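You operate a simulated robot arm through the tools that you are given. There is no shell and no other tool.

You are at the controls of a simulated robot arm. One attempt, no reset.

## Task
Brush the thread of the nipple in the vise clean, then wind on two turns of tape.
Fine: clockwise seen from above; put the thread brush and the tape roller back; leave the nipple clamped. Set down upright: thread brush, tape roller.

Only the result counts: the job must be done as asked and must still hold three seconds after the hand-in. Knocking over, shifting, dropping, spilling or breaking anything else fails it.

## Robot
A 6-joint arm with a two-finger gripper, fixed in place. Base frame: the origin is on the floor under the middle of its stand, x ahead of it, y to its left, z up. Readings come in mm, degrees, newtons and seconds.
It reaches about 754 mm from its shoulder. Its first joint turns from -66.0 to 66.0 degrees. Payload 2.45 kg.
The tool frame sits at the grasp point between the pads (the TCP): z along the fingers, y along the line on which they close. The tips reach 30 mm beyond it. The gripper opens to 106 mm; its body begins 79 mm behind the TCP.
Orientation is that of the tool frame in the base frame, as a unit quaternion [w, x, y, z]. With the fingers straight down and closing along the base's y, the tool's x points along the base's -x, its y along +y and its z along -z.

## Interface
- The arm moves only by the tool send_rows. Its argument "deltas" is a list of rows, each a list of 7 numbers: the turn, a rotation vector about the base's x, y, z in degrees, then the shift along the base's x, y, z in cm, then the finger opening in cm, from 0 to 10.6. In form: [[rx, ry, rz, tx, ty, tz, hand], ...]. A call has 1 to 20 rows; each row is the pose to reach, as a shift and turn from the pose commanded when the call began. Each row takes 0.2 s and may step no farther than 50 mm and 8.6 degrees from the row before; otherwise, or with a gripper value out of range, the whole call is refused. A pose out of reach is approached as far as the arm can. The call stops where the force on the tool passes 40 N (or 10 N more than at its start, if that is more) or the arm is blocked; 0.2 s more then pass. The fingers move at their own pace (about 153 mm/s each) and stop on an object; they squeeze with about 38 N. The grip force told is the motor's: it shows also when the fingers shut on nothing. Time passes only in rows, and 0.2 s behind the last, so rows that repeat a pose let the fingers close. The reply holds the time, the measured pose of the TCP, the force on the tool along the base axes, the opening and the grip force, in the units named above and with some noise, with the torque about the TCP (base axes, N m) and any sound that the robot's microphone picked up.
- Cameras (640 x 400 px; columns grow to the right, rows downward): "scene" is fixed at [86, 439.4, 1401.9]; the picture's right is [-0.53, -0.85, 0.00], its down [-0.47, 0.29, -0.84] and it looks along [0.71, -0.44, -0.55] (base axes); focal length 286 px, centre (320, 200). "wrist" rides on the gripper at [76, -2, -106] in the tool frame; the picture's right is [0.02, 1.00, 0.00], its down [-0.78, 0.02, -0.62] and it looks along [-0.62, 0.01, 0.78] (tool axes); focal length 247 px, centre (320, 200). There is no depth. A picture from a camera that has moved, and an enlarged one, comes with that camera's place and axes in the base frame and with its lens. The place of the scene camera against the robot may be out by one fixed shift of up to 18 mm in any direction.
- get_image(camera): a new picture of that camera. No time passes.
- close_up(camera, box): a new picture of the part [left, top, right, bottom] of that camera's present view, enlarged. No time passes.
- job_done(): hands the job in; it is judged then, once.

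Nothing tells you positions but the pictures and the camera data. Unless the task says otherwise, let go and move clear before handing in.

The tools are called after "Request:" as name(argument=value, ...) on one line, values as JSON. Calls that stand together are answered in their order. send_rows: Moves the arm, as the interface text tells. Its arguments: {"type":"object","properties":{"deltas":{"type":"array","items":{"type":"array","items":{"type":"number"}}}},"required":["deltas"]} The other tools are called the same way: get_image (camera) takes a picture; close_up (camera, box) takes an enlarged picture of a part of a camera's view; job_done () hands the job in.

At the start:

```text
time_s: 0.0
position: [298.4, 172.6, 1260.9]
tcp_rot: [0.001, -0.001, 1.0, 0.001]
wrist_force: [-0.6, -0.7, -0.7]
torque: [0.01, -0.01, -0.03]
opening: 106.0
grasp_force: 0.0
```

scene: 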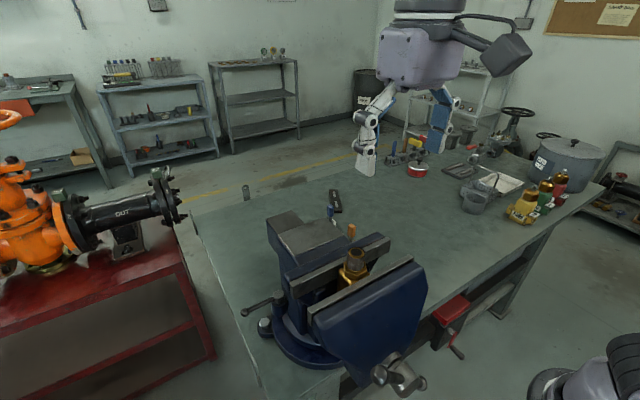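
wrist: 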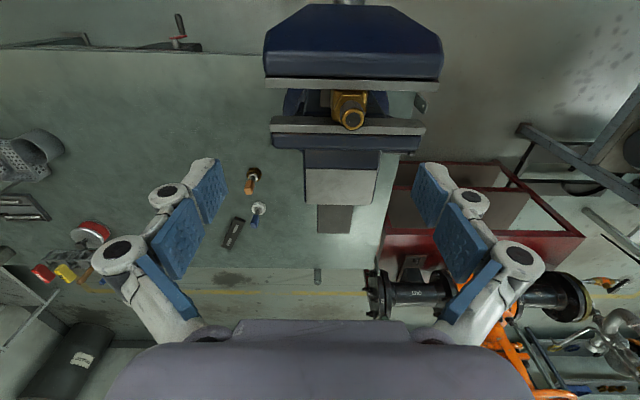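

I see a workbench with a large blue vise holding a brass nipple, with some small tools behind it (one with a wooden handle, one with a blue piece). I'll enlarge the views to identify the brush and the tape roller.

Request:
close_up(camera="scene", box=[260, 170, 420, 290])

Request:
close_up(camera="wrist", box=[200, 60, 440, 260])

Request:
close_up(camera="wrist", box=[200, 150, 300, 260])

Request:
close_up(camera="scene", box=[370, 110, 580, 240])

```text
3.33 times, centred on (340, 230) of scene
camera zoom: at [86.0, 439.4, 1401.9], right [-0.53, -0.85, 0.0], down [-0.47, 0.29, -0.84], along [0.71, -0.44, -0.55], focal length 953 px, centre (253, 100)
```

zoom: 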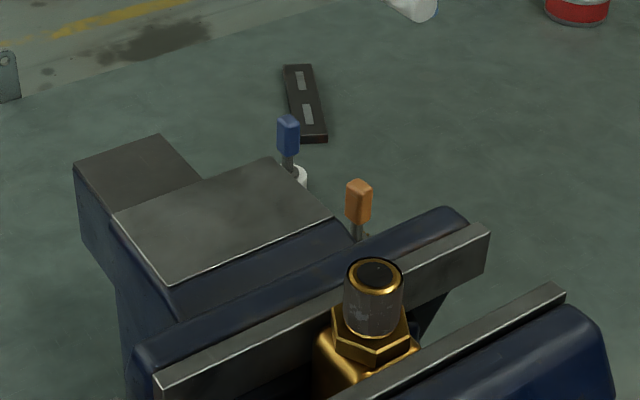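

```text
2.00 times, centred on (320, 160) of wrist
camera zoom: at [221.4, 170.1, 1366.6], right [-0.02, 1.0, 0.0], down [0.78, 0.02, 0.62], along [0.62, 0.02, -0.78], focal length 494 px, centre (320, 280)
```

zoom: 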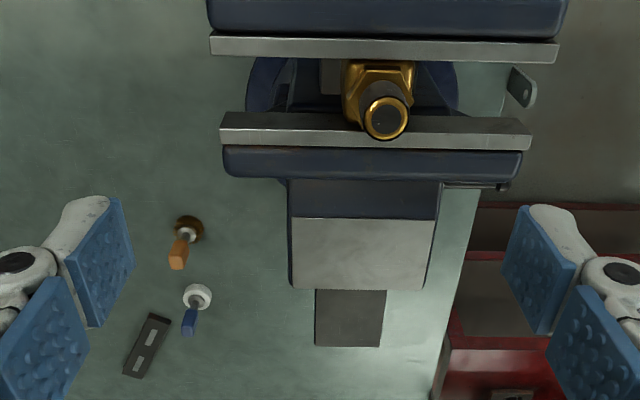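

```text
3.64 times, centred on (250, 205) of wrist
camera zoom: at [221.4, 170.1, 1366.6], right [-0.02, 1.0, 0.0], down [0.78, 0.02, 0.62], along [0.62, 0.02, -0.78], focal length 898 px, centre (574, 182)
```

zoom: 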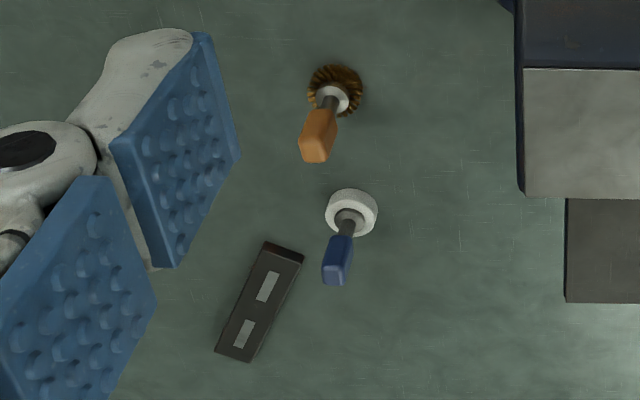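

```text
3.05 times, centred on (475, 175) of scene
camera zoom: at [86.0, 439.4, 1401.9], right [-0.53, -0.85, 0.0], down [-0.47, 0.29, -0.84], along [0.71, -0.44, -0.55], focal length 871 px, centre (-152, 276)
```

zoom: 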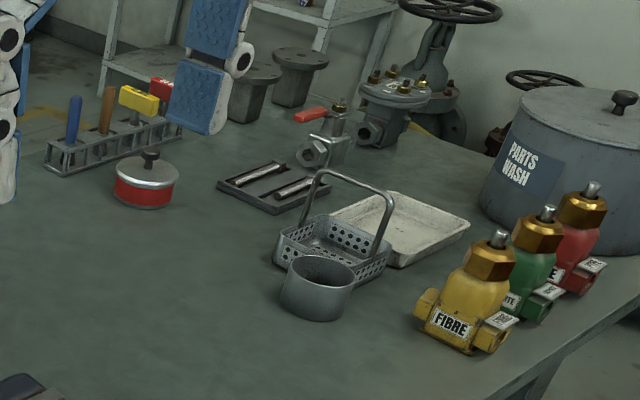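

The brush (orange handle) and the roller (blue handle, white roll) stand on the bench beyond the vise, at roughly x≈600, y≈0, z≈770. The nipple top is near (335, 217, 1060). I'll move the wrist camera closer, staying high, to locate the tools better.

Request:
send_rows(deltas=[[0, 0, 0, 1.5, -1.7, -1.0, 10.6], [0, 0, 0, 3.0, -3.4, -2.0, 10.6], [0, 0, 0, 4.5, -5.1, -3.0, 10.6], [0, 0, 0, 6.0, -6.8, -4.5, 10.6], [0, 0, 0, 7.5, -8.5, -6.0, 10.6], [0, 0, 0, 9.0, -10.2, -7.5, 10.6], [0, 0, 0, 10.5, -11.9, -9.0, 10.6], [0, 0, 0, 12.0, -13.6, -10.5, 10.6], [0, 0, 0, 13.5, -15.3, -12.0, 10.6], [0, 0, 0, 15.0, -17.0, -13.0, 10.6], [0, 0, 0, 15.0, -17.0, -13.0, 10.6]])

Request:
get_image(camera="wrist")

Request:
get_image(camera="scene")

```text
time_s: 2.4
position: [450.1, 0.5, 1132.9]
tcp_rot: [0.001, 0.0, 1.0, 0.001]
wrist_force: [-0.5, -0.3, 0.4]
torque: [0.02, 0.0, 0.02]
opening: 105.7
grasp_force: 0.1
```

```text
taken
camera wrist: at [373.8, -1.2, 1238.8], right [-0.02, 1.0, 0.0], down [0.78, 0.02, 0.62], along [0.62, 0.02, -0.78], focal length 247 px, centre (320, 200)
```

wrist: 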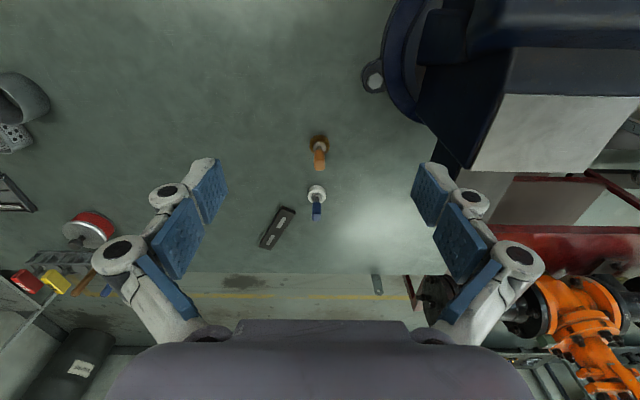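

```text
taken
```

scene: 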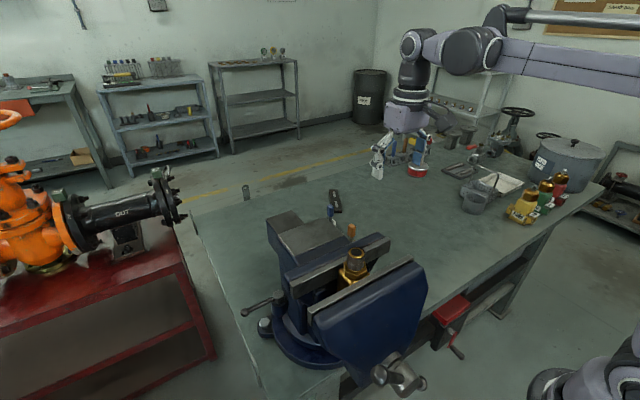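

Request:
close_up(camera="wrist", box=[260, 120, 380, 260])

Request:
close_up(camera="wrist", box=[295, 125, 345, 225])

```text
2.86 times, centred on (320, 190) of wrist
camera zoom: at [373.8, -1.2, 1238.8], right [-0.02, 1.0, 0.0], down [0.78, 0.02, 0.62], along [0.62, 0.02, -0.78], focal length 706 px, centre (320, 229)
```

zoom: 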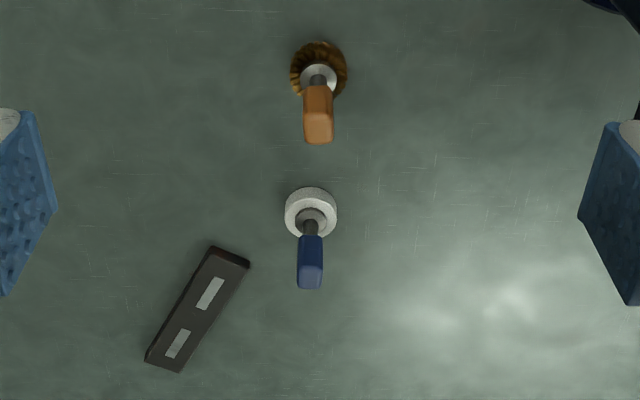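

```text
4.00 times, centred on (320, 175) of wrist
camera zoom: at [373.8, -1.2, 1238.8], right [-0.02, 1.0, 0.0], down [0.78, 0.02, 0.62], along [0.62, 0.02, -0.78], focal length 988 px, centre (320, 300)
```

zoom: 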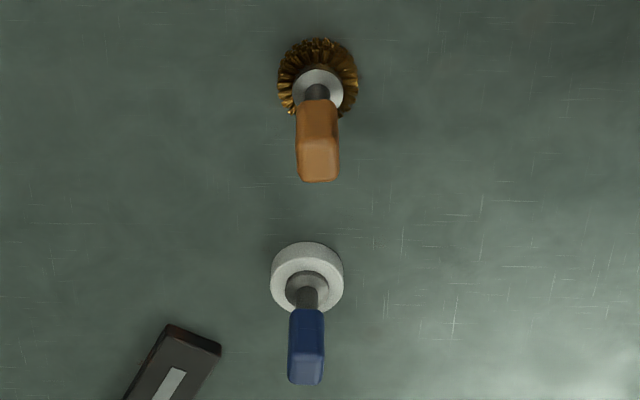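

The brush stands near (588, 5, bench) and the roller near (708, 2), both with handle tops around z≈878. I'll descend somewhat in front of them for a better triangulation.

Request:
send_rows(deltas=[[0, 0, 0, 1.0, 0, -2.0, 10.6], [0, 0, 0, 2.0, 0, -4.0, 10.6], [0, 0, 0, 3.0, 0, -6.0, 10.6], [0, 0, 0, 4.0, 0, -8.0, 10.6], [0, 0, 0, 5.0, 0, -10.0, 10.6], [0, 0, 0, 6.0, 0, -12.0, 10.6], [0, 0, 0, 7.0, 0, -14.0, 10.6], [0, 0, 0, 7.0, 0, -14.0, 10.6]])

Request:
get_image(camera="wrist")

Request:
close_up(camera="wrist", box=[270, 70, 370, 170])

Request:
close_up(camera="wrist", box=[270, 150, 370, 250])

```text
time_s: 4.2
position: [517.9, 0.9, 988.7]
tcp_rot: [0.002, -0.001, 1.0, 0.001]
wrist_force: [-0.1, 0.1, -0.2]
torque: [0.01, 0.01, 0.0]
opening: 106.1
grasp_force: 0.0
```

```text
taken
camera wrist: at [441.9, 0.5, 1093.8], right [-0.02, 1.0, 0.0], down [0.78, 0.02, 0.62], along [0.62, 0.02, -0.78], focal length 247 px, centre (320, 200)
```

wrist: 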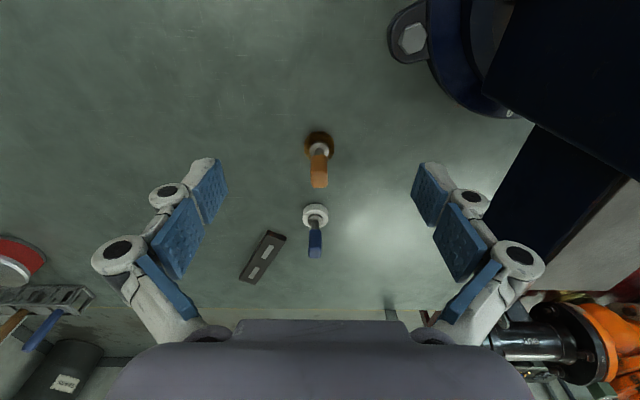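

```text
4.00 times, centred on (320, 120) of wrist
camera zoom: at [441.9, 0.5, 1093.8], right [-0.02, 1.0, 0.0], down [0.78, 0.02, 0.62], along [0.62, 0.02, -0.78], focal length 988 px, centre (320, 520)
```

zoom: 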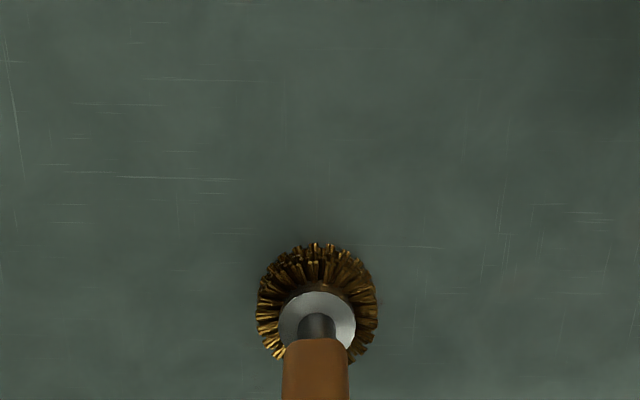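

```text
4.00 times, centred on (320, 200) of wrist
camera zoom: at [441.9, 0.5, 1093.8], right [-0.02, 1.0, 0.0], down [0.78, 0.02, 0.62], along [0.62, 0.02, -0.78], focal length 988 px, centre (320, 200)
```

zoom: 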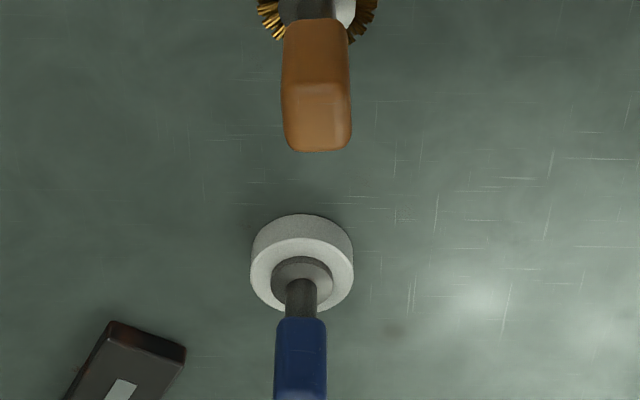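

Both handles look about 20 mm square and aligned with the base axes. I'll take views with a wider fore-aft baseline to pin down x and the bench height.

Request:
send_rows(deltas=[[0, 0, 0, 2.0, 0, 0.5, 10.6], [0, 0, 0, 4.0, 0, 1.0, 10.6], [0, 0, 0, 6.0, 0, 1.5, 10.6], [0, 0, 0, 8.0, 0, 1.5, 10.6], [0, 0, 0, 10.0, 0, 1.5, 10.6], [0, 0, 0, 10.0, 0, 1.5, 10.6]])

Request:
get_image(camera="wrist")

Request:
close_up(camera="wrist", box=[270, 40, 370, 140])

Request:
close_up(camera="wrist", box=[270, 130, 370, 230])

```text
time_s: 5.6
position: [616.1, 1.8, 1005.4]
tcp_rot: [0.002, -0.001, 1.0, 0.0]
wrist_force: [0.5, -0.4, -0.2]
torque: [0.0, 0.03, 0.02]
opening: 106.0
grasp_force: 0.2
```

```text
taken
camera wrist: at [541.1, 0.1, 1111.2], right [-0.02, 1.0, 0.0], down [0.78, 0.02, 0.62], along [0.62, 0.02, -0.78], focal length 247 px, centre (320, 200)
```

wrist: 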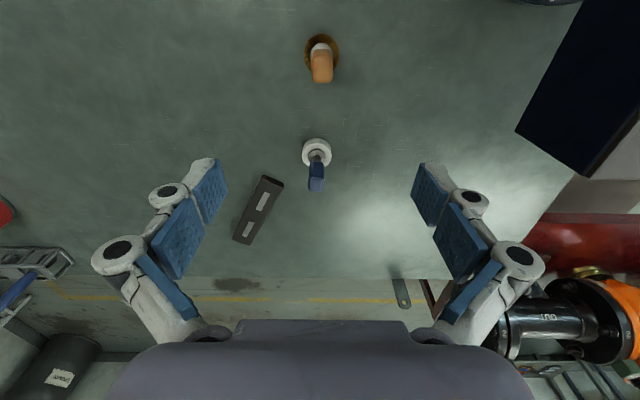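

```text
4.00 times, centred on (320, 90) of wrist
camera zoom: at [541.1, 0.1, 1111.2], right [-0.02, 1.0, 0.0], down [0.78, 0.02, 0.62], along [0.62, 0.02, -0.78], focal length 988 px, centre (320, 640)
```

zoom: 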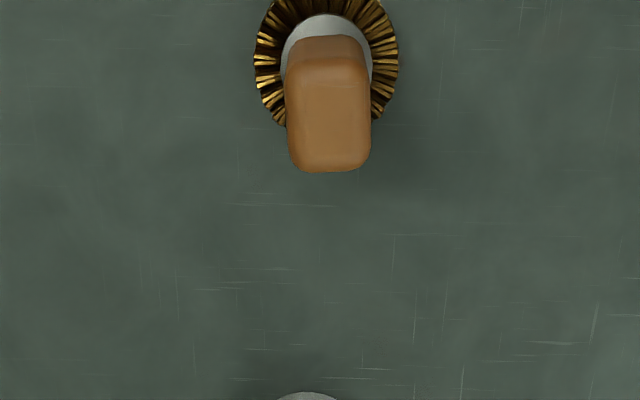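

```text
4.00 times, centred on (320, 180) of wrist
camera zoom: at [541.1, 0.1, 1111.2], right [-0.02, 1.0, 0.0], down [0.78, 0.02, 0.62], along [0.62, 0.02, -0.78], focal length 988 px, centre (320, 280)
```

zoom: 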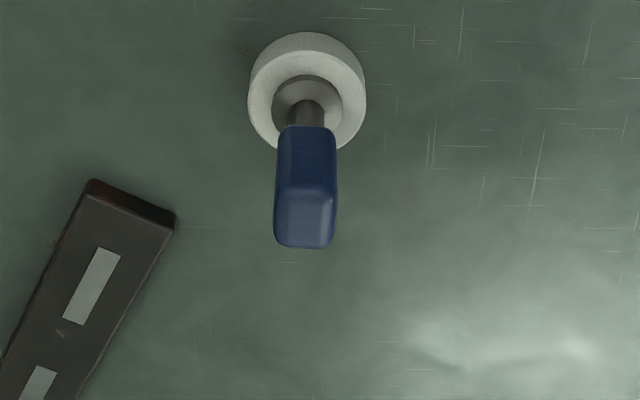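

Brush handle axis is about (585, 4.5) with its top at z≈884, and the handle is ~17 mm wide in y. I'll position above it with a partly closed hand and verify before descending.

Request:
send_rows(deltas=[[0, 0, 0, -1.6, 0.1, 0, 7.0], [0, 0, 0, -3.3, 0.2, 0, 7.0], [0, 0, 0, -3.3, 0.2, -2.0, 7.0], [0, 0, 0, -3.3, 0.2, -4.0, 7.0], [0, 0, 0, -3.3, 0.2, -6.0, 7.0], [0, 0, 0, -3.3, 0.2, -8.0, 7.0], [0, 0, 0, -3.3, 0.2, -8.0, 7.0]])

Request:
get_image(camera="wrist")

Request:
get_image(camera="scene")

```text
time_s: 7.2
position: [585.3, 3.0, 924.8]
tcp_rot: [0.001, -0.001, 1.0, 0.001]
wrist_force: [-0.5, 0.9, -0.3]
torque: [0.02, 0.01, 0.05]
opening: 70.0
grasp_force: 0.0
```

```text
taken
camera wrist: at [508.6, 0.8, 1031.3], right [-0.02, 1.0, 0.0], down [0.78, 0.02, 0.62], along [0.62, 0.02, -0.78], focal length 247 px, centre (320, 200)
```

wrist: 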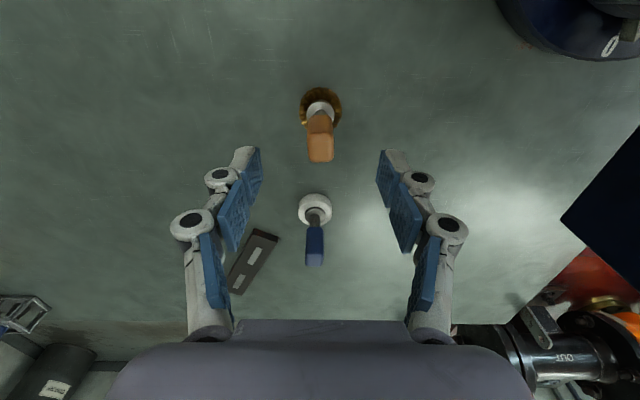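

```text
taken
```

scene: 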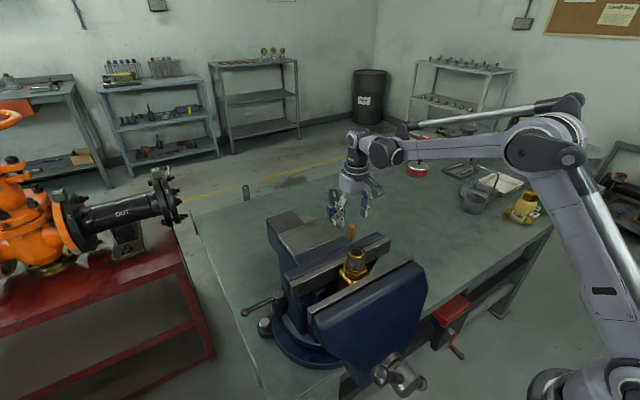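

Request:
close_up(camera="wrist", box=[270, 80, 370, 180])

Request:
close_up(camera="wrist", box=[270, 180, 370, 280])

Request:
close_up(camera="scene", box=[310, 170, 410, 270])

```text
4.00 times, centred on (320, 130) of wrist
camera zoom: at [508.6, 0.8, 1031.3], right [-0.02, 1.0, 0.0], down [0.78, 0.02, 0.62], along [0.62, 0.02, -0.78], focal length 988 px, centre (320, 480)
```

zoom: 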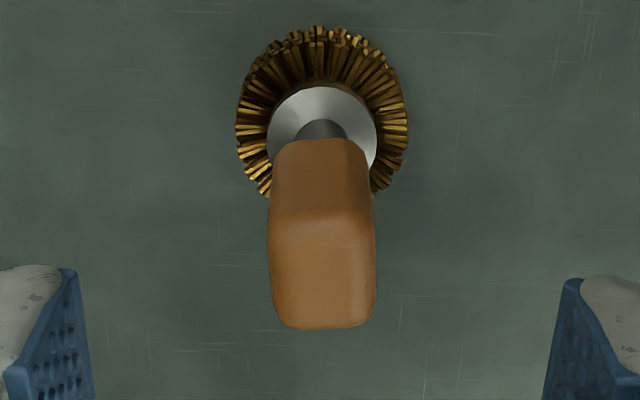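

```text
4.00 times, centred on (320, 230) of wrist
camera zoom: at [508.6, 0.8, 1031.3], right [-0.02, 1.0, 0.0], down [0.78, 0.02, 0.62], along [0.62, 0.02, -0.78], focal length 988 px, centre (320, 80)
```

zoom: 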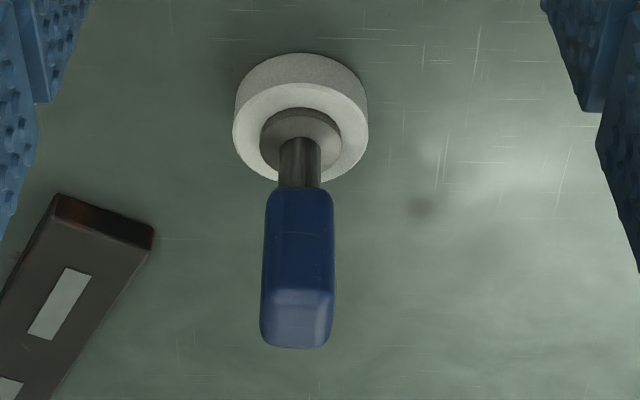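

```text
4.00 times, centred on (360, 220) of scene
camera zoom: at [86.0, 439.4, 1401.9], right [-0.53, -0.85, 0.0], down [-0.47, 0.29, -0.84], along [0.71, -0.44, -0.55], focal length 1143 px, centre (160, 120)
```

zoom: 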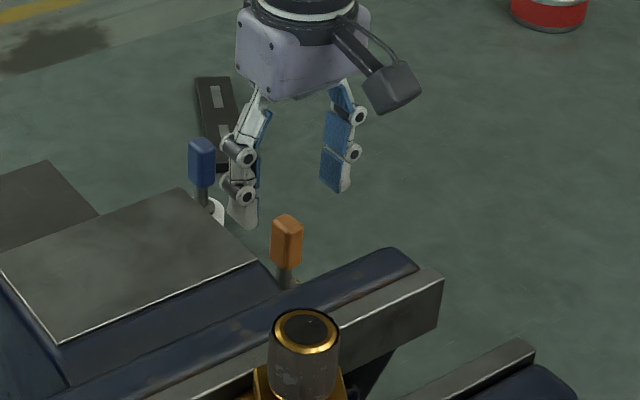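

The handle turns out to be about 35 mm long (z≈848–883) above a thin stem. I'll descend so the TCP is at the handle's middle (z≈866) and close.

Request:
send_rows(deltas=[[0, 0, 0, 0, 0, -2.0, 7.0], [0, 0, 0, 0, 0, -4.0, 7.0], [0, 0, 0, 0, 0, -5.9, 7.0], [0, 0, 0, 0, 0, -5.9, 7.0]])

Request:
get_image(camera="wrist")

Request:
close_up(camera="wrist", box=[240, 90, 400, 250])

Request:
close_up(camera="scene", box=[310, 170, 410, 270])

```text
time_s: 8.2
position: [586.9, 3.6, 866.5]
tcp_rot: [0.001, -0.001, 1.0, 0.001]
wrist_force: [0.2, -0.7, -0.5]
torque: [0.01, -0.01, 0.04]
opening: 70.0
grasp_force: 0.1
```

```text
taken
camera wrist: at [509.8, 2.3, 972.0], right [-0.02, 1.0, 0.0], down [0.78, 0.02, 0.62], along [0.62, 0.02, -0.78], focal length 247 px, centre (320, 200)
```

wrist: 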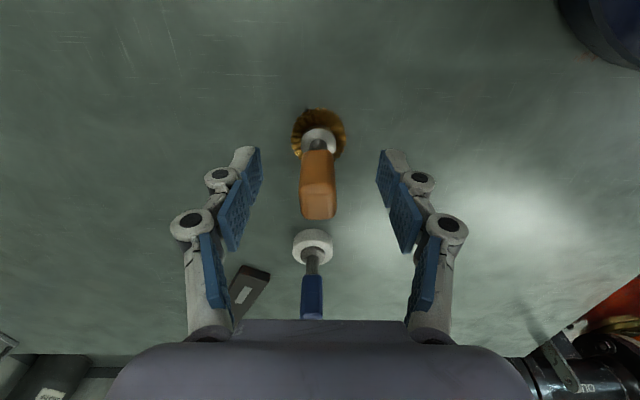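

```text
2.50 times, centred on (320, 170) of wrist
camera zoom: at [509.8, 2.3, 972.0], right [-0.02, 1.0, 0.0], down [0.78, 0.02, 0.62], along [0.62, 0.02, -0.78], focal length 617 px, centre (320, 275)
```

zoom: 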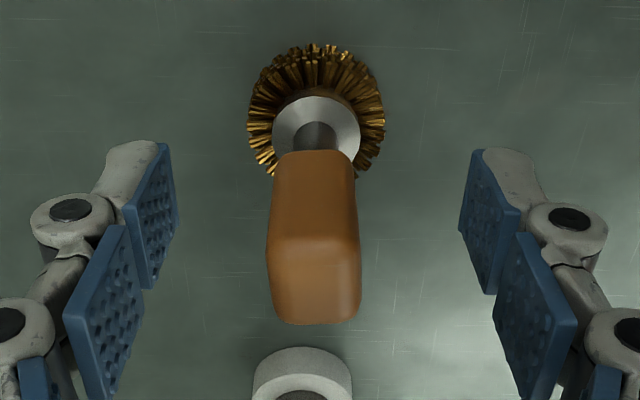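

```text
4.00 times, centred on (360, 220) of scene
camera zoom: at [86.0, 439.4, 1401.9], right [-0.53, -0.85, 0.0], down [-0.47, 0.29, -0.84], along [0.71, -0.44, -0.55], focal length 1143 px, centre (160, 120)
```

zoom: 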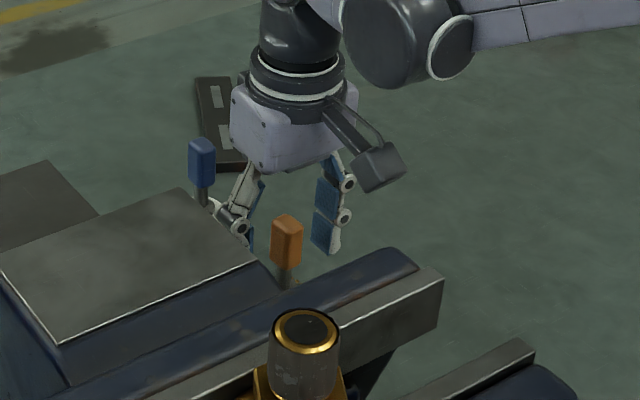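

The handle is centred between the pads. Closing on it now.

Request:
send_rows(deltas=[[0, 0, 0, 0.1, 0, 0, 5.0], [0, 0, 0, 0.1, 0, 0, 3.0], [0, 0, 0, 0.1, 0, 0, 0.5], [0, 0, 0, 0.1, 0, 0, 0.5], [0, 0, 0, 0.1, 0, 0, 0.5]])

Request:
close_up(camera="wrist", box=[240, 90, 400, 250])

```text
time_s: 9.4
position: [587.1, 3.6, 866.7]
tcp_rot: [0.001, 0.0, 1.0, 0.0]
wrist_force: [-0.4, 0.3, 0.8]
torque: [-0.06, 0.0, -0.02]
opening: 16.7
grasp_force: 38.2
```

```text
2.50 times, centred on (320, 170) of wrist
camera zoom: at [510.2, 1.9, 972.4], right [-0.02, 1.0, 0.0], down [0.78, 0.02, 0.62], along [0.62, 0.02, -0.78], focal length 617 px, centre (320, 275)
```

zoom: 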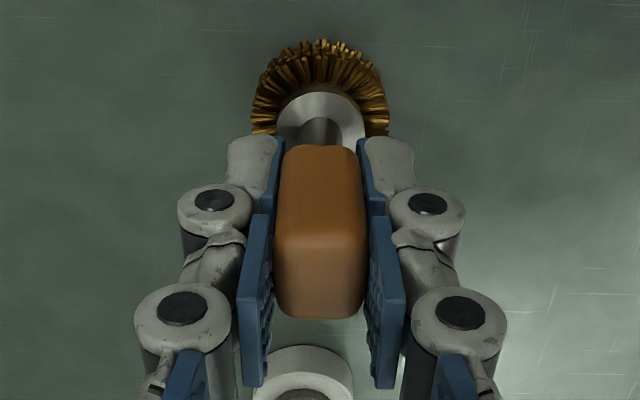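

Gripped at 16.7 mm opening with 38 N. I'll lift straight up, checking the brush stays firm.

Request:
send_rows(deltas=[[0, 0, 0, 0, 0, 0.5, 0.5], [0, 0, 0, 0, 0, 1.5, 0.5], [0, 0, 0, 0, 0, 3.5, 0.5], [0, 0, 0, 0, 0, 6.0, 0.5], [0, 0, 0, 0, 0, 9.0, 0.5], [0, 0, 0, 0, 0, 12.0, 0.5], [0, 0, 0, 0, 0, 15.0, 0.5], [0, 0, 0, 0, 0, 18.0, 0.5], [0, 0, 0, 0, 0, 21.0, 0.5], [0, 0, 0, 0, 0, 24.0, 0.5], [0, 0, 0, 0, 0, 27.0, 0.5], [0, 0, 0, 0, 0, 30.0, 0.5], [0, 0, 0, 0, 0, 33.0, 0.5], [0, 0, 0, 0, 0, 33.0, 0.5]])

Request:
get_image(camera="wrist")

Request:
close_up(camera="wrist", box=[270, 90, 370, 240])

Request:
get_image(camera="scene")

```text
time_s: 12.4
position: [576.3, 2.7, 1179.3]
tcp_rot: [0.001, -0.001, 1.0, 0.002]
wrist_force: [0.4, 0.7, -0.6]
torque: [0.01, 0.0, 0.0]
opening: 16.7
grasp_force: 38.5
out of reach, approached as far as the arm can: row 13, 14
```

```text
taken
camera wrist: at [500.0, 1.2, 1284.7], right [-0.02, 1.0, 0.0], down [0.78, 0.02, 0.62], along [0.62, 0.02, -0.78], focal length 247 px, centre (320, 200)
```

wrist: 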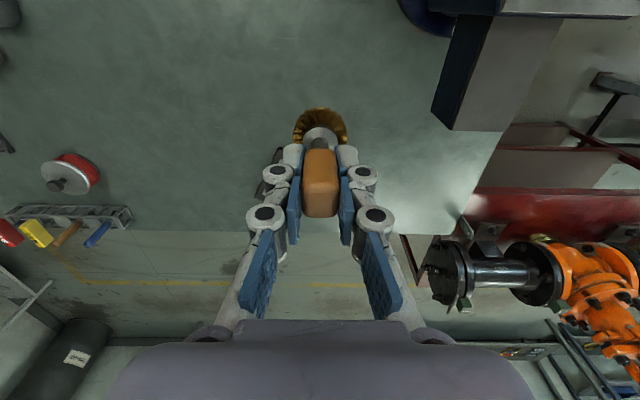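

```text
2.67 times, centred on (320, 165) of wrist
camera zoom: at [500.0, 1.2, 1284.7], right [-0.02, 1.0, 0.0], down [0.78, 0.02, 0.62], along [0.62, 0.02, -0.78], focal length 659 px, centre (320, 293)
```

zoom: 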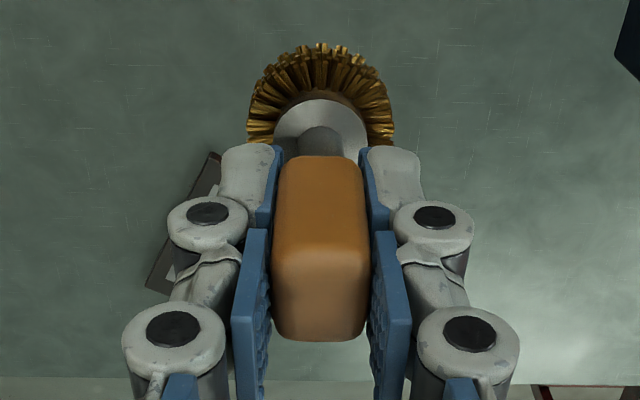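

```text
taken
```

scene: 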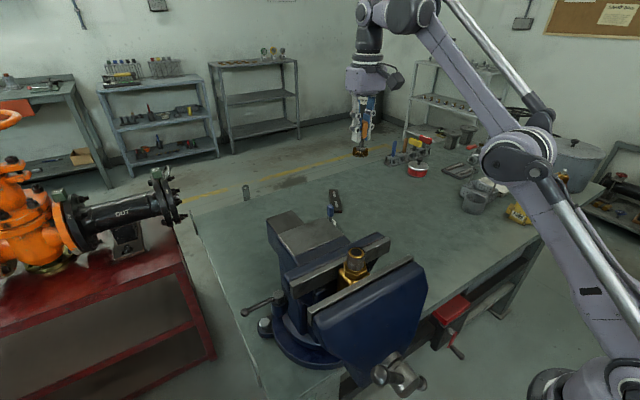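

Request:
close_up(camera="scene", box=[330, 90, 394, 165])

Request:
close_up(camera="scene", box=[320, 230, 400, 290])

```text
5.33 times, centred on (362, 128) of scene
camera zoom: at [86.0, 439.4, 1401.9], right [-0.53, -0.85, 0.0], down [-0.47, 0.29, -0.84], along [0.71, -0.44, -0.55], focal length 1524 px, centre (96, 587)
```

zoom: 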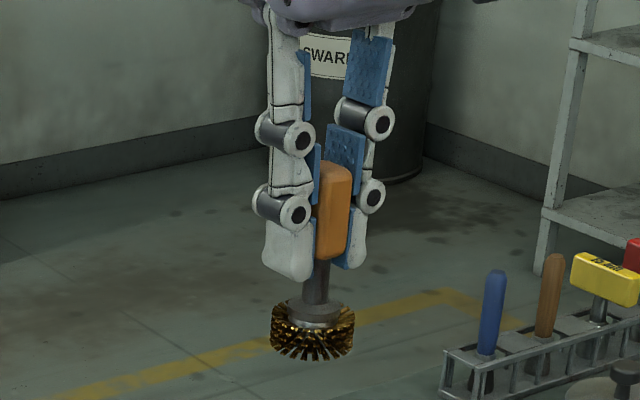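

```text
6.67 times, centred on (360, 260) of scene
camera zoom: at [86.0, 439.4, 1401.9], right [-0.53, -0.85, 0.0], down [-0.47, 0.29, -0.84], along [0.71, -0.44, -0.55], focal length 1905 px, centre (53, -200)
```

zoom: 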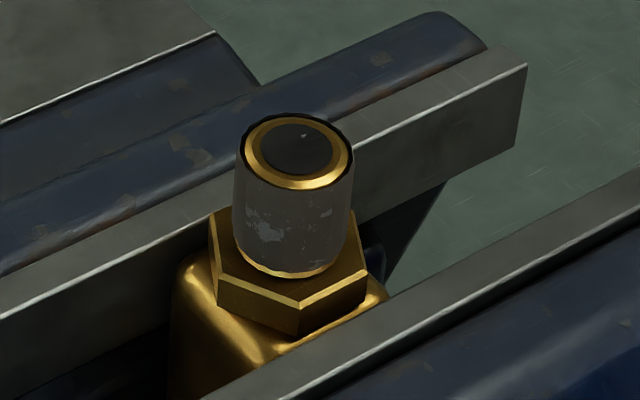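

The brush is held firmly; its wheel is about 40 mm across and 16 mm thick, with its bottom about 72 mm below the TCP. The thread is about 27 mm diameter and 29 mm tall. The top of the lift ran out of reach, so I'll retreat toward the base and re-check the pose.

Request:
send_rows(deltas=[[0, 0, 0, -2.0, 0, 0, 0.5], [0, 0, 0, -4.0, 0, 0, 0.5], [0, 0, 0, -6.0, 0, 0, 0.5], [0, 0, 0, -8.0, 0, 0, 0.5], [0, 0, 0, -8.0, 0, 0, 0.5], [0, 0, 0, -8.0, 0, 0, 0.5]])

```text
time_s: 13.8
position: [495.4, 1.6, 1180.1]
tcp_rot: [0.0, -0.001, 1.0, 0.001]
wrist_force: [-0.5, 0.0, -1.3]
torque: [0.05, 0.03, -0.01]
opening: 16.6
grasp_force: 38.0
```

Request:
send_rows(deltas=[[0, 0, 0, -1.2, 1.5, 0.5, 0.5], [0, 0, 0, -2.4, 3.2, 1.0, 0.5], [0, 0, 0, -3.6, 5.0, 1.5, 0.5], [0, 0, 0, -4.8, 6.8, 2.0, 0.5], [0, 0, 0, -6.0, 8.6, 2.5, 0.5], [0, 0, 0, -7.2, 10.4, 2.5, 0.5], [0, 0, 0, -8.4, 12.2, 2.5, 0.5], [0, 0, 0, -9.6, 14.0, 2.5, 0.5], [0, 0, 0, -10.8, 15.8, 2.5, 0.5], [0, 0, 0, -12.0, 17.6, 2.5, 0.5], [0, 0, 0, -13.2, 19.4, 2.5, 0.5], [0, 0, 0, -14.7, 21.4, 2.5, 0.5], [0, 0, 0, -14.7, 21.4, 2.5, 0.5]])

Request:
get_image(camera="wrist")

Request:
close_up(camera="wrist", box=[220, 0, 420, 120])

Request:
get_image(camera="scene")

```text
time_s: 16.6
position: [350.6, 218.4, 1202.1]
tcp_rot: [0.001, -0.001, 1.0, 0.001]
wrist_force: [0.8, 0.4, -0.4]
torque: [-0.01, -0.02, 0.04]
opening: 16.3
grasp_force: 37.8
```

```text
taken
camera wrist: at [275.1, 216.9, 1307.1], right [-0.02, 1.0, 0.0], down [0.78, 0.02, 0.62], along [0.62, 0.02, -0.78], focal length 247 px, centre (320, 200)
```

wrist: 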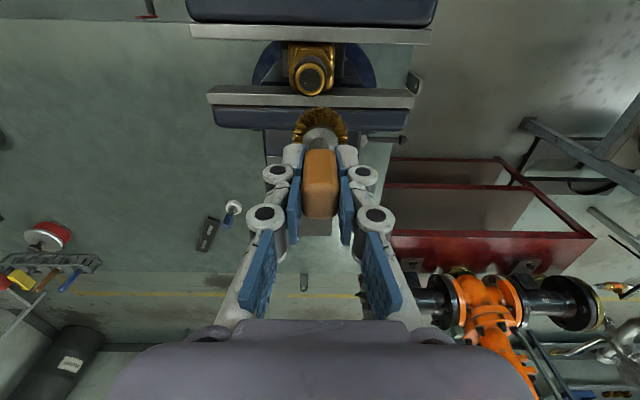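

```text
3.20 times, centred on (320, 60) of wrist
camera zoom: at [275.1, 216.9, 1307.1], right [-0.02, 1.0, 0.0], down [0.78, 0.02, 0.62], along [0.62, 0.02, -0.78], focal length 790 px, centre (320, 648)
```

zoom: 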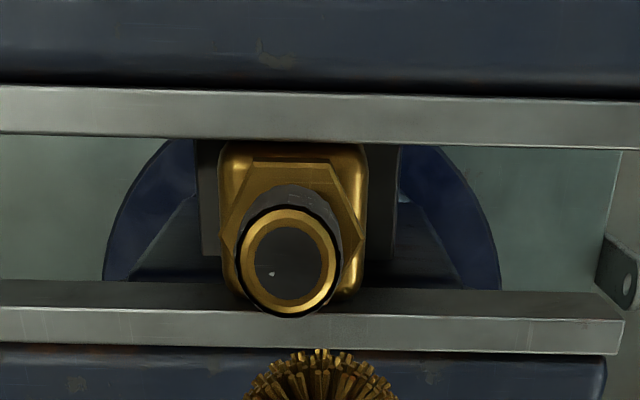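

```text
taken
```

scene: 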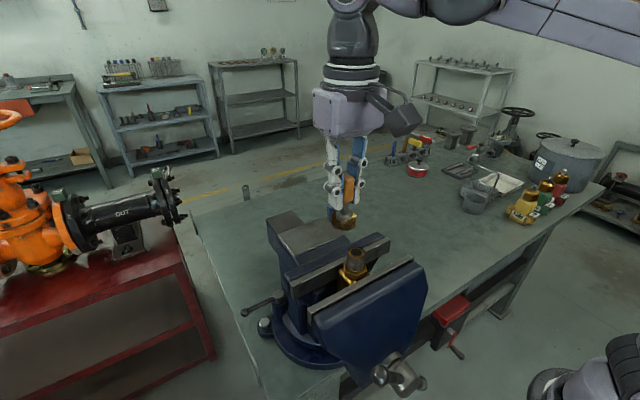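

The nipple top is about 28 mm nearer than, 9 mm right of and 111 mm below the TCP, so near (322, 209, 1093), and the jaw tops are about 30 mm lower. I'll take two more views from either side for a tight triangulation.

Request:
send_rows(deltas=[[0, 0, 0, -1.0, 2.5, 0, 0.5], [0, 0, 0, -2.0, 5.0, 0, 0.5], [0, 0, 0, -3.0, 7.5, 0, 0.5], [0, 0, 0, -3.0, 10.0, 0, 0.5], [0, 0, 0, -3.0, 10.0, 0, 0.5], [0, 0, 0, -3.0, 10.0, 0, 0.5]])

Request:
get_image(camera="wrist")

Request:
close_up(camera="wrist", box=[120, 60, 240, 140])

```text
time_s: 18.0
position: [318.2, 318.0, 1203.7]
tcp_rot: [0.001, -0.001, 1.0, 0.001]
wrist_force: [0.5, 0.1, -1.5]
torque: [-0.01, 0.0, -0.02]
opening: 16.7
grasp_force: 38.2
```

```text
taken
camera wrist: at [242.5, 315.7, 1309.8], right [-0.02, 1.0, 0.0], down [0.78, 0.02, 0.62], along [0.62, 0.02, -0.78], focal length 247 px, centre (320, 200)
```

wrist: 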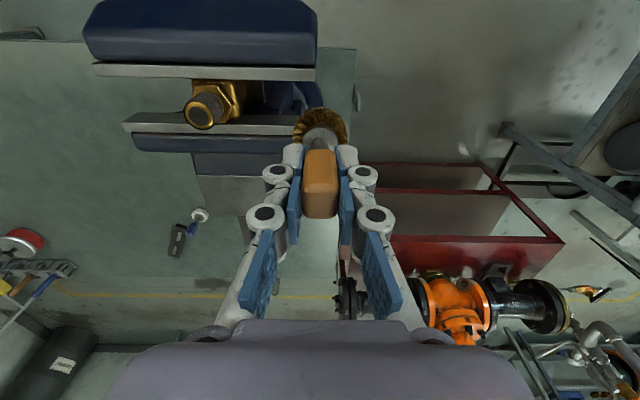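

```text
5.00 times, centred on (180, 100) of wrist
camera zoom: at [242.5, 315.7, 1309.8], right [-0.02, 1.0, 0.0], down [0.78, 0.02, 0.62], along [0.62, 0.02, -0.78], focal length 1235 px, centre (1020, 700)
```

zoom: 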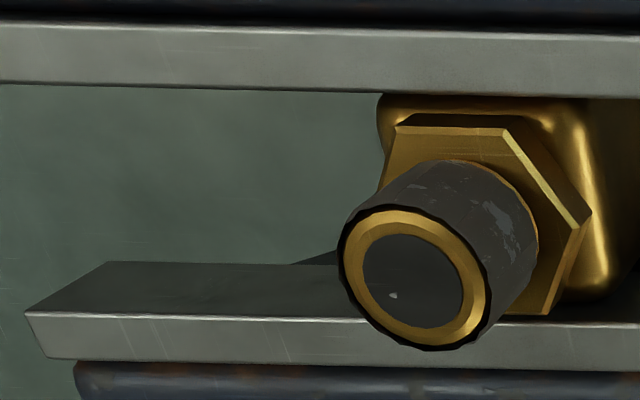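

Clear view: the thread is about 27 mm across and ~27 mm long above the hex, and the jaw tops are well below the hex top. One more view from the other side to average out errors.

Request:
send_rows(deltas=[[0, 0, 0, 0, -4, 0, 0.5], [0, 0, 0, 0, -8, 0, 0.5], [0, 0, 0, 0, -12, 0, 0.5], [0, 0, 0, 0, -16, 0, 0.5], [0, 0, 0, 0, -20, 0, 0.5], [0, 0, 0, 0, -20, 0, 0.5], [0, 0, 0, 0, -20, 0, 0.5]])

Request:
get_image(camera="wrist")

Request:
close_up(camera="wrist", box=[360, 60, 480, 140])

```text
time_s: 19.6
position: [317.4, 116.0, 1204.7]
tcp_rot: [0.001, -0.001, 1.0, 0.001]
wrist_force: [-0.8, 0.5, -0.1]
torque: [-0.04, -0.01, 0.01]
opening: 16.6
grasp_force: 38.1
```

```text
taken
camera wrist: at [241.7, 114.7, 1310.6], right [-0.02, 1.0, 0.0], down [0.78, 0.02, 0.62], along [0.62, 0.02, -0.78], focal length 247 px, centre (320, 200)
```

wrist: 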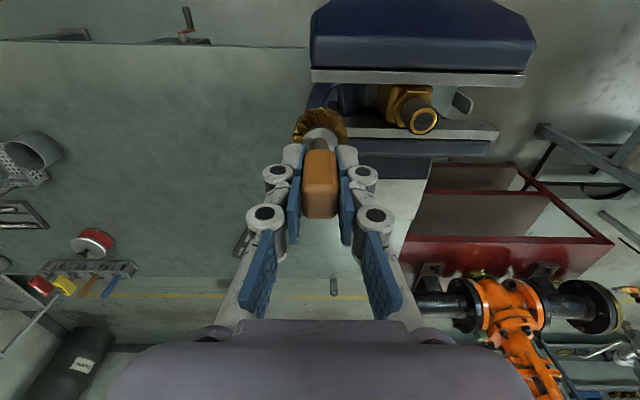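

```text
5.00 times, centred on (420, 100) of wrist
camera zoom: at [241.7, 114.7, 1310.6], right [-0.02, 1.0, 0.0], down [0.78, 0.02, 0.62], along [0.62, 0.02, -0.78], focal length 1235 px, centre (-180, 700)
```

zoom: 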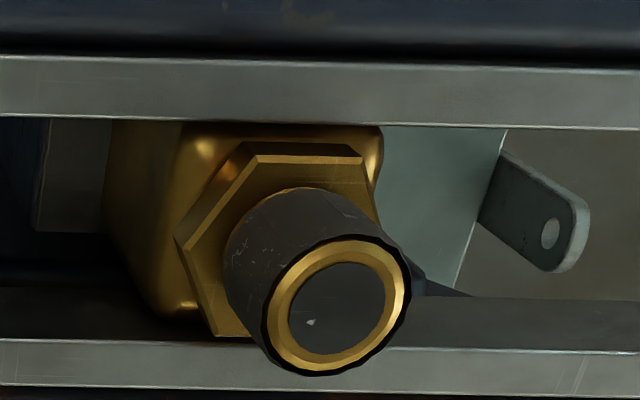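

Triangulated: nipple top centre is at (-26.5, -8, -111.5) mm relative to my reference pose A. I'll bring the brush beside the thread at about 45 mm from the axis, partly lowered, and compare heights in the scene view.

Request:
send_rows(deltas=[[0, 0, 0, -1.0, 2.0, 0, 0.5], [0, 0, 0, -2.0, 4.0, 0, 0.5], [0, 0, 0, -2.0, 5.4, 0, 0.5], [0, 0, 0, -2.0, 5.4, -2.0, 0.5], [0, 0, 0, -2.0, 5.4, -4.0, 0.5], [0, 0, 0, -2.0, 5.4, -4.0, 0.5]])

Request:
close_up(camera="scene", box=[320, 200, 416, 296])

Request:
close_up(camera="wrist", box=[260, 50, 420, 150])

```text
time_s: 21.0
position: [300.3, 171.0, 1161.5]
tcp_rot: [0.001, -0.001, 1.0, 0.001]
wrist_force: [-0.8, -0.6, -1.6]
torque: [-0.01, -0.01, -0.02]
opening: 16.6
grasp_force: 38.3
```

```text
4.17 times, centred on (368, 248) of scene
camera zoom: at [86.0, 439.4, 1401.9], right [-0.53, -0.85, 0.0], down [-0.47, 0.29, -0.84], along [0.71, -0.44, -0.55], focal length 1191 px, centre (120, 0)
```

zoom: 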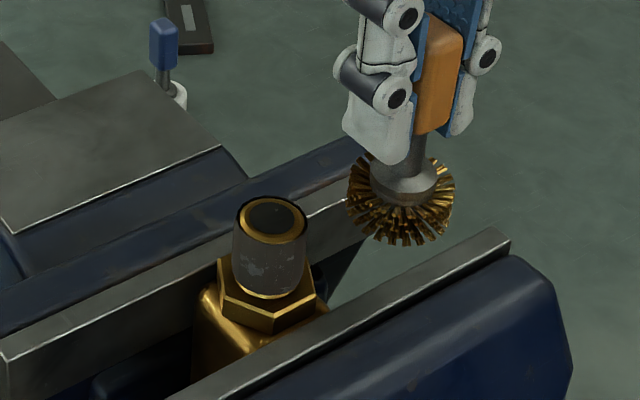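

```text
4.00 times, centred on (340, 100) of wrist
camera zoom: at [224.0, 169.2, 1268.5], right [-0.02, 1.0, 0.0], down [0.78, 0.02, 0.62], along [0.62, 0.02, -0.78], focal length 988 px, centre (240, 600)
```

zoom: 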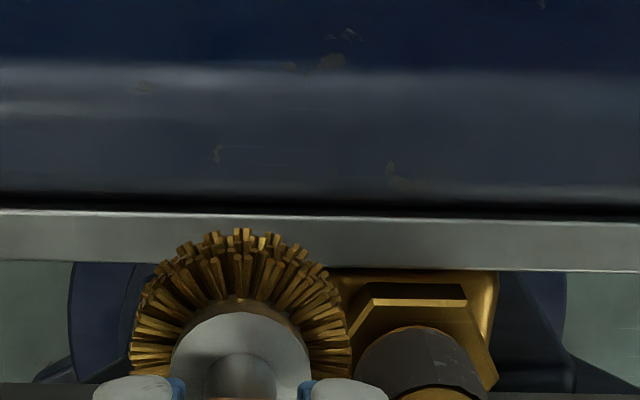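

The wheel looks about 27 mm too high for the thread's middle, with about 47 mm between axes, agreeing with the triangulation. I'll lower it by 25 mm and then ease toward the thread.

Request:
send_rows(deltas=[[0, 0, 0, 0, 0, -1.0, 0.5], [0, 0, 0, 0, 0, -2.0, 0.5], [0, 0, 0, 0, 0, -2.5, 0.5], [0, 0, 0, 0.27, 0.43, -2.5, 0.5], [0, 0, 0, 0.45, 0.72, -2.5, 0.5], [0, 0, 0, 0.45, 0.72, -2.5, 0.5]])

Request:
close_up(camera="scene", box=[320, 200, 416, 296])

Request:
close_up(camera="wrist", box=[260, 50, 420, 150])

```text
time_s: 22.4
position: [304.5, 179.2, 1139.0]
tcp_rot: [0.001, 0.0, 1.0, 0.002]
wrist_force: [-0.1, -0.1, -1.3]
torque: [-0.03, 0.04, -0.01]
opening: 16.4
grasp_force: 38.0
```

```text
4.17 times, centred on (368, 248) of scene
camera zoom: at [86.0, 439.4, 1401.9], right [-0.53, -0.85, 0.0], down [-0.47, 0.29, -0.84], along [0.71, -0.44, -0.55], focal length 1191 px, centre (120, 0)
```

zoom: 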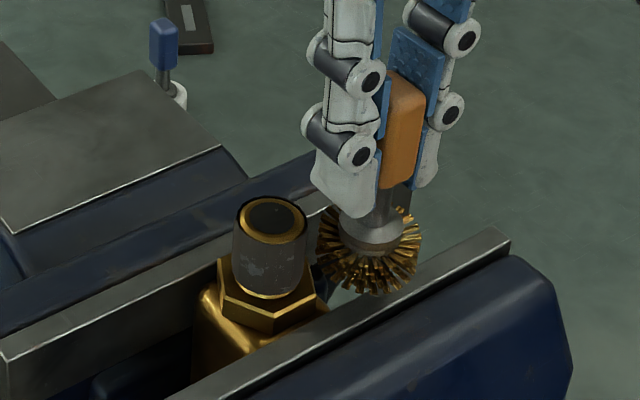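

```text
4.00 times, centred on (340, 100) of wrist
camera zoom: at [228.6, 177.0, 1243.8], right [-0.02, 1.0, 0.0], down [0.78, 0.02, 0.62], along [0.62, 0.02, -0.78], focal length 988 px, centre (240, 600)
```

zoom: 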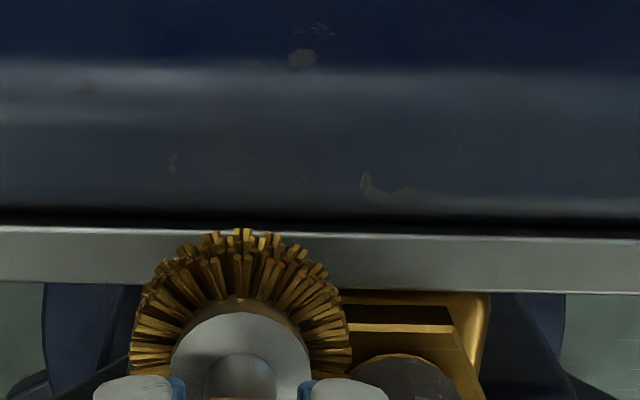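

Heights now match and there's a gap of about 3–4 mm. I'll creep in to feel for contact.

Request:
send_rows(deltas=[[0, 0, 0, 0.05, 0.09, 0, 0.5], [0, 0, 0, 0.11, 0.17, 0, 0.5], [0, 0, 0, 0.16, 0.26, 0, 0.5], [0, 0, 0, 0.16, 0.26, 0, 0.5]])

Request:
close_up(camera="scene", box=[340, 220, 404, 284])

```text
time_s: 23.4
position: [306.2, 181.8, 1139.2]
tcp_rot: [0.001, 0.0, 1.0, 0.0]
wrist_force: [-0.1, -0.2, -1.5]
torque: [0.01, 0.01, 0.0]
opening: 16.4
grasp_force: 38.0
```

```text
6.25 times, centred on (372, 252) of scene
camera zoom: at [86.0, 439.4, 1401.9], right [-0.53, -0.85, 0.0], down [-0.47, 0.29, -0.84], along [0.71, -0.44, -0.55], focal length 1786 px, centre (-5, -125)
```

zoom: 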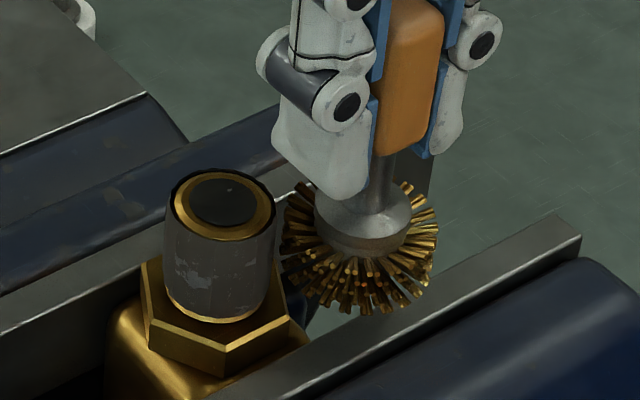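

Request:
send_rows(deltas=[[0, 0, 0, 0.05, 0.09, 0, 0.5], [0, 0, 0, 0.11, 0.17, 0, 0.5], [0, 0, 0, 0.11, 0.17, 0, 0.5]])

Request:
close_up(camera="scene", box=[340, 220, 404, 284])

```text
time_s: 24.2
position: [305.6, 183.0, 1139.4]
tcp_rot: [0.001, -0.002, 1.0, 0.001]
wrist_force: [0.1, -0.5, -1.0]
torque: [-0.02, -0.01, 0.04]
opening: 16.2
grasp_force: 37.9
```

```text
6.25 times, centred on (372, 252) of scene
camera zoom: at [86.0, 439.4, 1401.9], right [-0.53, -0.85, 0.0], down [-0.47, 0.29, -0.84], along [0.71, -0.44, -0.55], focal length 1786 px, centre (-5, -125)
```

zoom: 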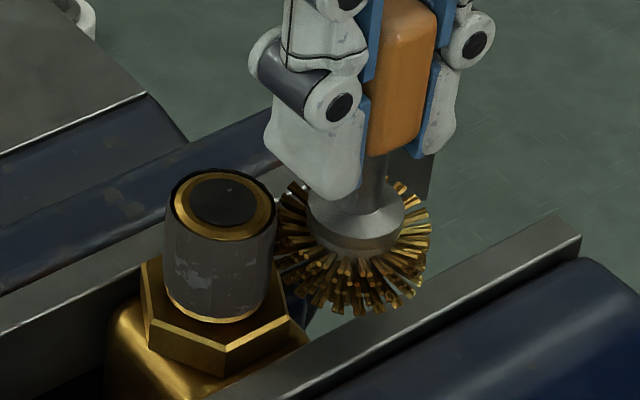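

Request:
send_rows(deltas=[[0, 0, 0, 0.05, 0.09, 0, 0.5], [0, 0, 0, 0.11, 0.17, 0, 0.5], [0, 0, 0, 0.11, 0.17, 0, 0.5]])

Request:
close_up(camera="scene", box=[340, 220, 404, 284])

```text
time_s: 25.0
position: [307.5, 184.3, 1139.8]
tcp_rot: [-0.001, -0.002, 1.0, 0.0]
wrist_force: [-2.8, -3.8, 0.2]
torque: [-0.19, 0.15, -0.01]
opening: 16.7
grasp_force: 38.0
```

```text
6.25 times, centred on (372, 252) of scene
camera zoom: at [85.9, 439.2, 1402.0], right [-0.53, -0.85, 0.0], down [-0.47, 0.29, -0.84], along [0.71, -0.44, -0.55], focal length 1786 px, centre (-5, -125)
```

zoom: 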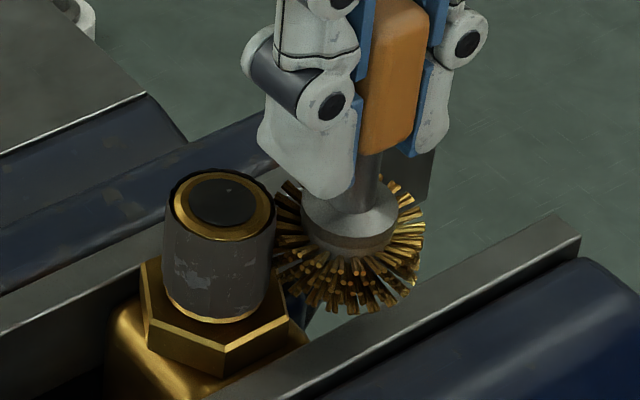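

First contact: about 4.7 N pushing away from the nipple, as expected. I'll start a clockwise orbit (seen from above) in short arcs, refining the axis from the forces.

Request:
send_rows(deltas=[[0, 0, 0, -0.22, 0.16, 0, 0.5], [0, 0, 0, -0.43, 0.32, 0, 0.5], [0, 0, 0, -0.62, 0.52, 0, 0.5], [0, 0, 0, -0.81, 0.71, 0, 0.5], [0, 0, 0, -0.81, 0.71, 0, 0.5]])

```text
time_s: 26.2
position: [299.8, 190.9, 1137.4]
tcp_rot: [0.001, -0.001, 1.0, 0.002]
wrist_force: [-1.6, -1.1, -0.7]
torque: [-0.05, 0.06, 0.0]
opening: 16.4
grasp_force: 37.9
```

Request:
send_rows(deltas=[[0, 0, 0, -0.1, 0.24, 0, 0.5], [0, 0, 0, -0.25, 0.47, 0, 0.5], [0, 0, 0, -0.36, 0.72, 0, 0.5], [0, 0, 0, -0.46, 0.96, 0, 0.5], [0, 0, 0, -0.46, 0.96, 0, 0.5]])

```text
time_s: 27.4
position: [294.8, 200.1, 1139.8]
tcp_rot: [0.0, -0.001, 1.0, 0.001]
wrist_force: [-7.3, -4.1, 0.6]
torque: [-0.22, 0.32, -0.01]
opening: 16.6
grasp_force: 37.5
```

Request:
send_rows(deltas=[[0, 0, 0, -0.11, 0.26, 0, 0.5], [0, 0, 0, -0.18, 0.51, 0, 0.5], [0, 0, 0, -0.2, 0.78, 0, 0.5], [0, 0, 0, -0.21, 1.05, 0, 0.5], [0, 0, 0, -0.21, 1.05, 0, 0.5]])

```text
time_s: 28.6
position: [292.6, 211.4, 1140.6]
tcp_rot: [0.001, -0.001, 1.0, 0.001]
wrist_force: [0.3, 0.4, -0.3]
torque: [-0.02, 0.04, -0.02]
opening: 16.6
grasp_force: 38.3
```

Contact was lost here, so the axis is slightly farther ahead than assumed. I'll move in until I feel it.

Request:
send_rows(deltas=[[0, 0, 0, 0.1, 0, 0, 0.5], [0, 0, 0, 0.1, 0, 0, 0.5]])

Request:
send_rows(deltas=[[0, 0, 0, 0.05, 0, 0, 0.5], [0, 0, 0, 0.05, 0, 0, 0.5]])

Request:
send_rows(deltas=[[0, 0, 0, 0.05, 0, 0, 0.5], [0, 0, 0, 0.05, 0, 0, 0.5]])

Request:
close_up(camera="scene", box=[330, 220, 394, 284])

```text
time_s: 29.2
position: [294.5, 212.6, 1140.9]
tcp_rot: [0.0, -0.001, 1.0, 0.0]
wrist_force: [-1.3, 0.7, -1.3]
torque: [0.01, 0.05, 0.0]
opening: 16.3
grasp_force: 38.2
```

```text
time_s: 29.8
position: [293.6, 212.1, 1139.7]
tcp_rot: [-0.001, -0.001, 1.0, 0.0]
wrist_force: [-4.5, 1.2, 0.4]
torque: [0.08, 0.17, 0.0]
opening: 16.4
grasp_force: 38.1
```

```text
time_s: 30.4
position: [293.0, 211.9, 1139.6]
tcp_rot: [-0.001, -0.001, 1.0, 0.001]
wrist_force: [-9.8, 1.4, 0.0]
torque: [0.06, 0.47, 0.02]
opening: 16.4
grasp_force: 37.9
```

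```text
6.25 times, centred on (362, 252) of scene
camera zoom: at [85.6, 439.4, 1401.9], right [-0.53, -0.85, 0.0], down [-0.47, 0.29, -0.84], along [0.71, -0.44, -0.55], focal length 1786 px, centre (58, -125)
```

zoom: 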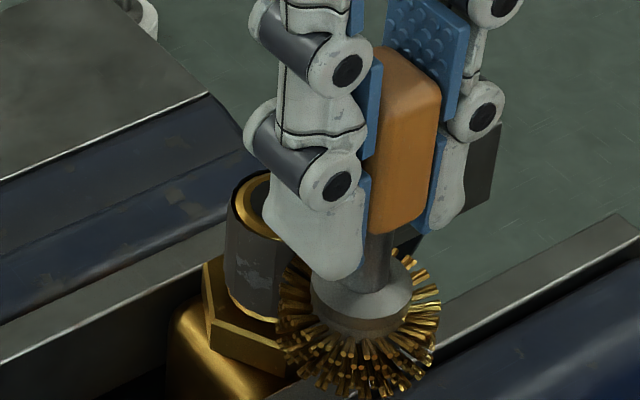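

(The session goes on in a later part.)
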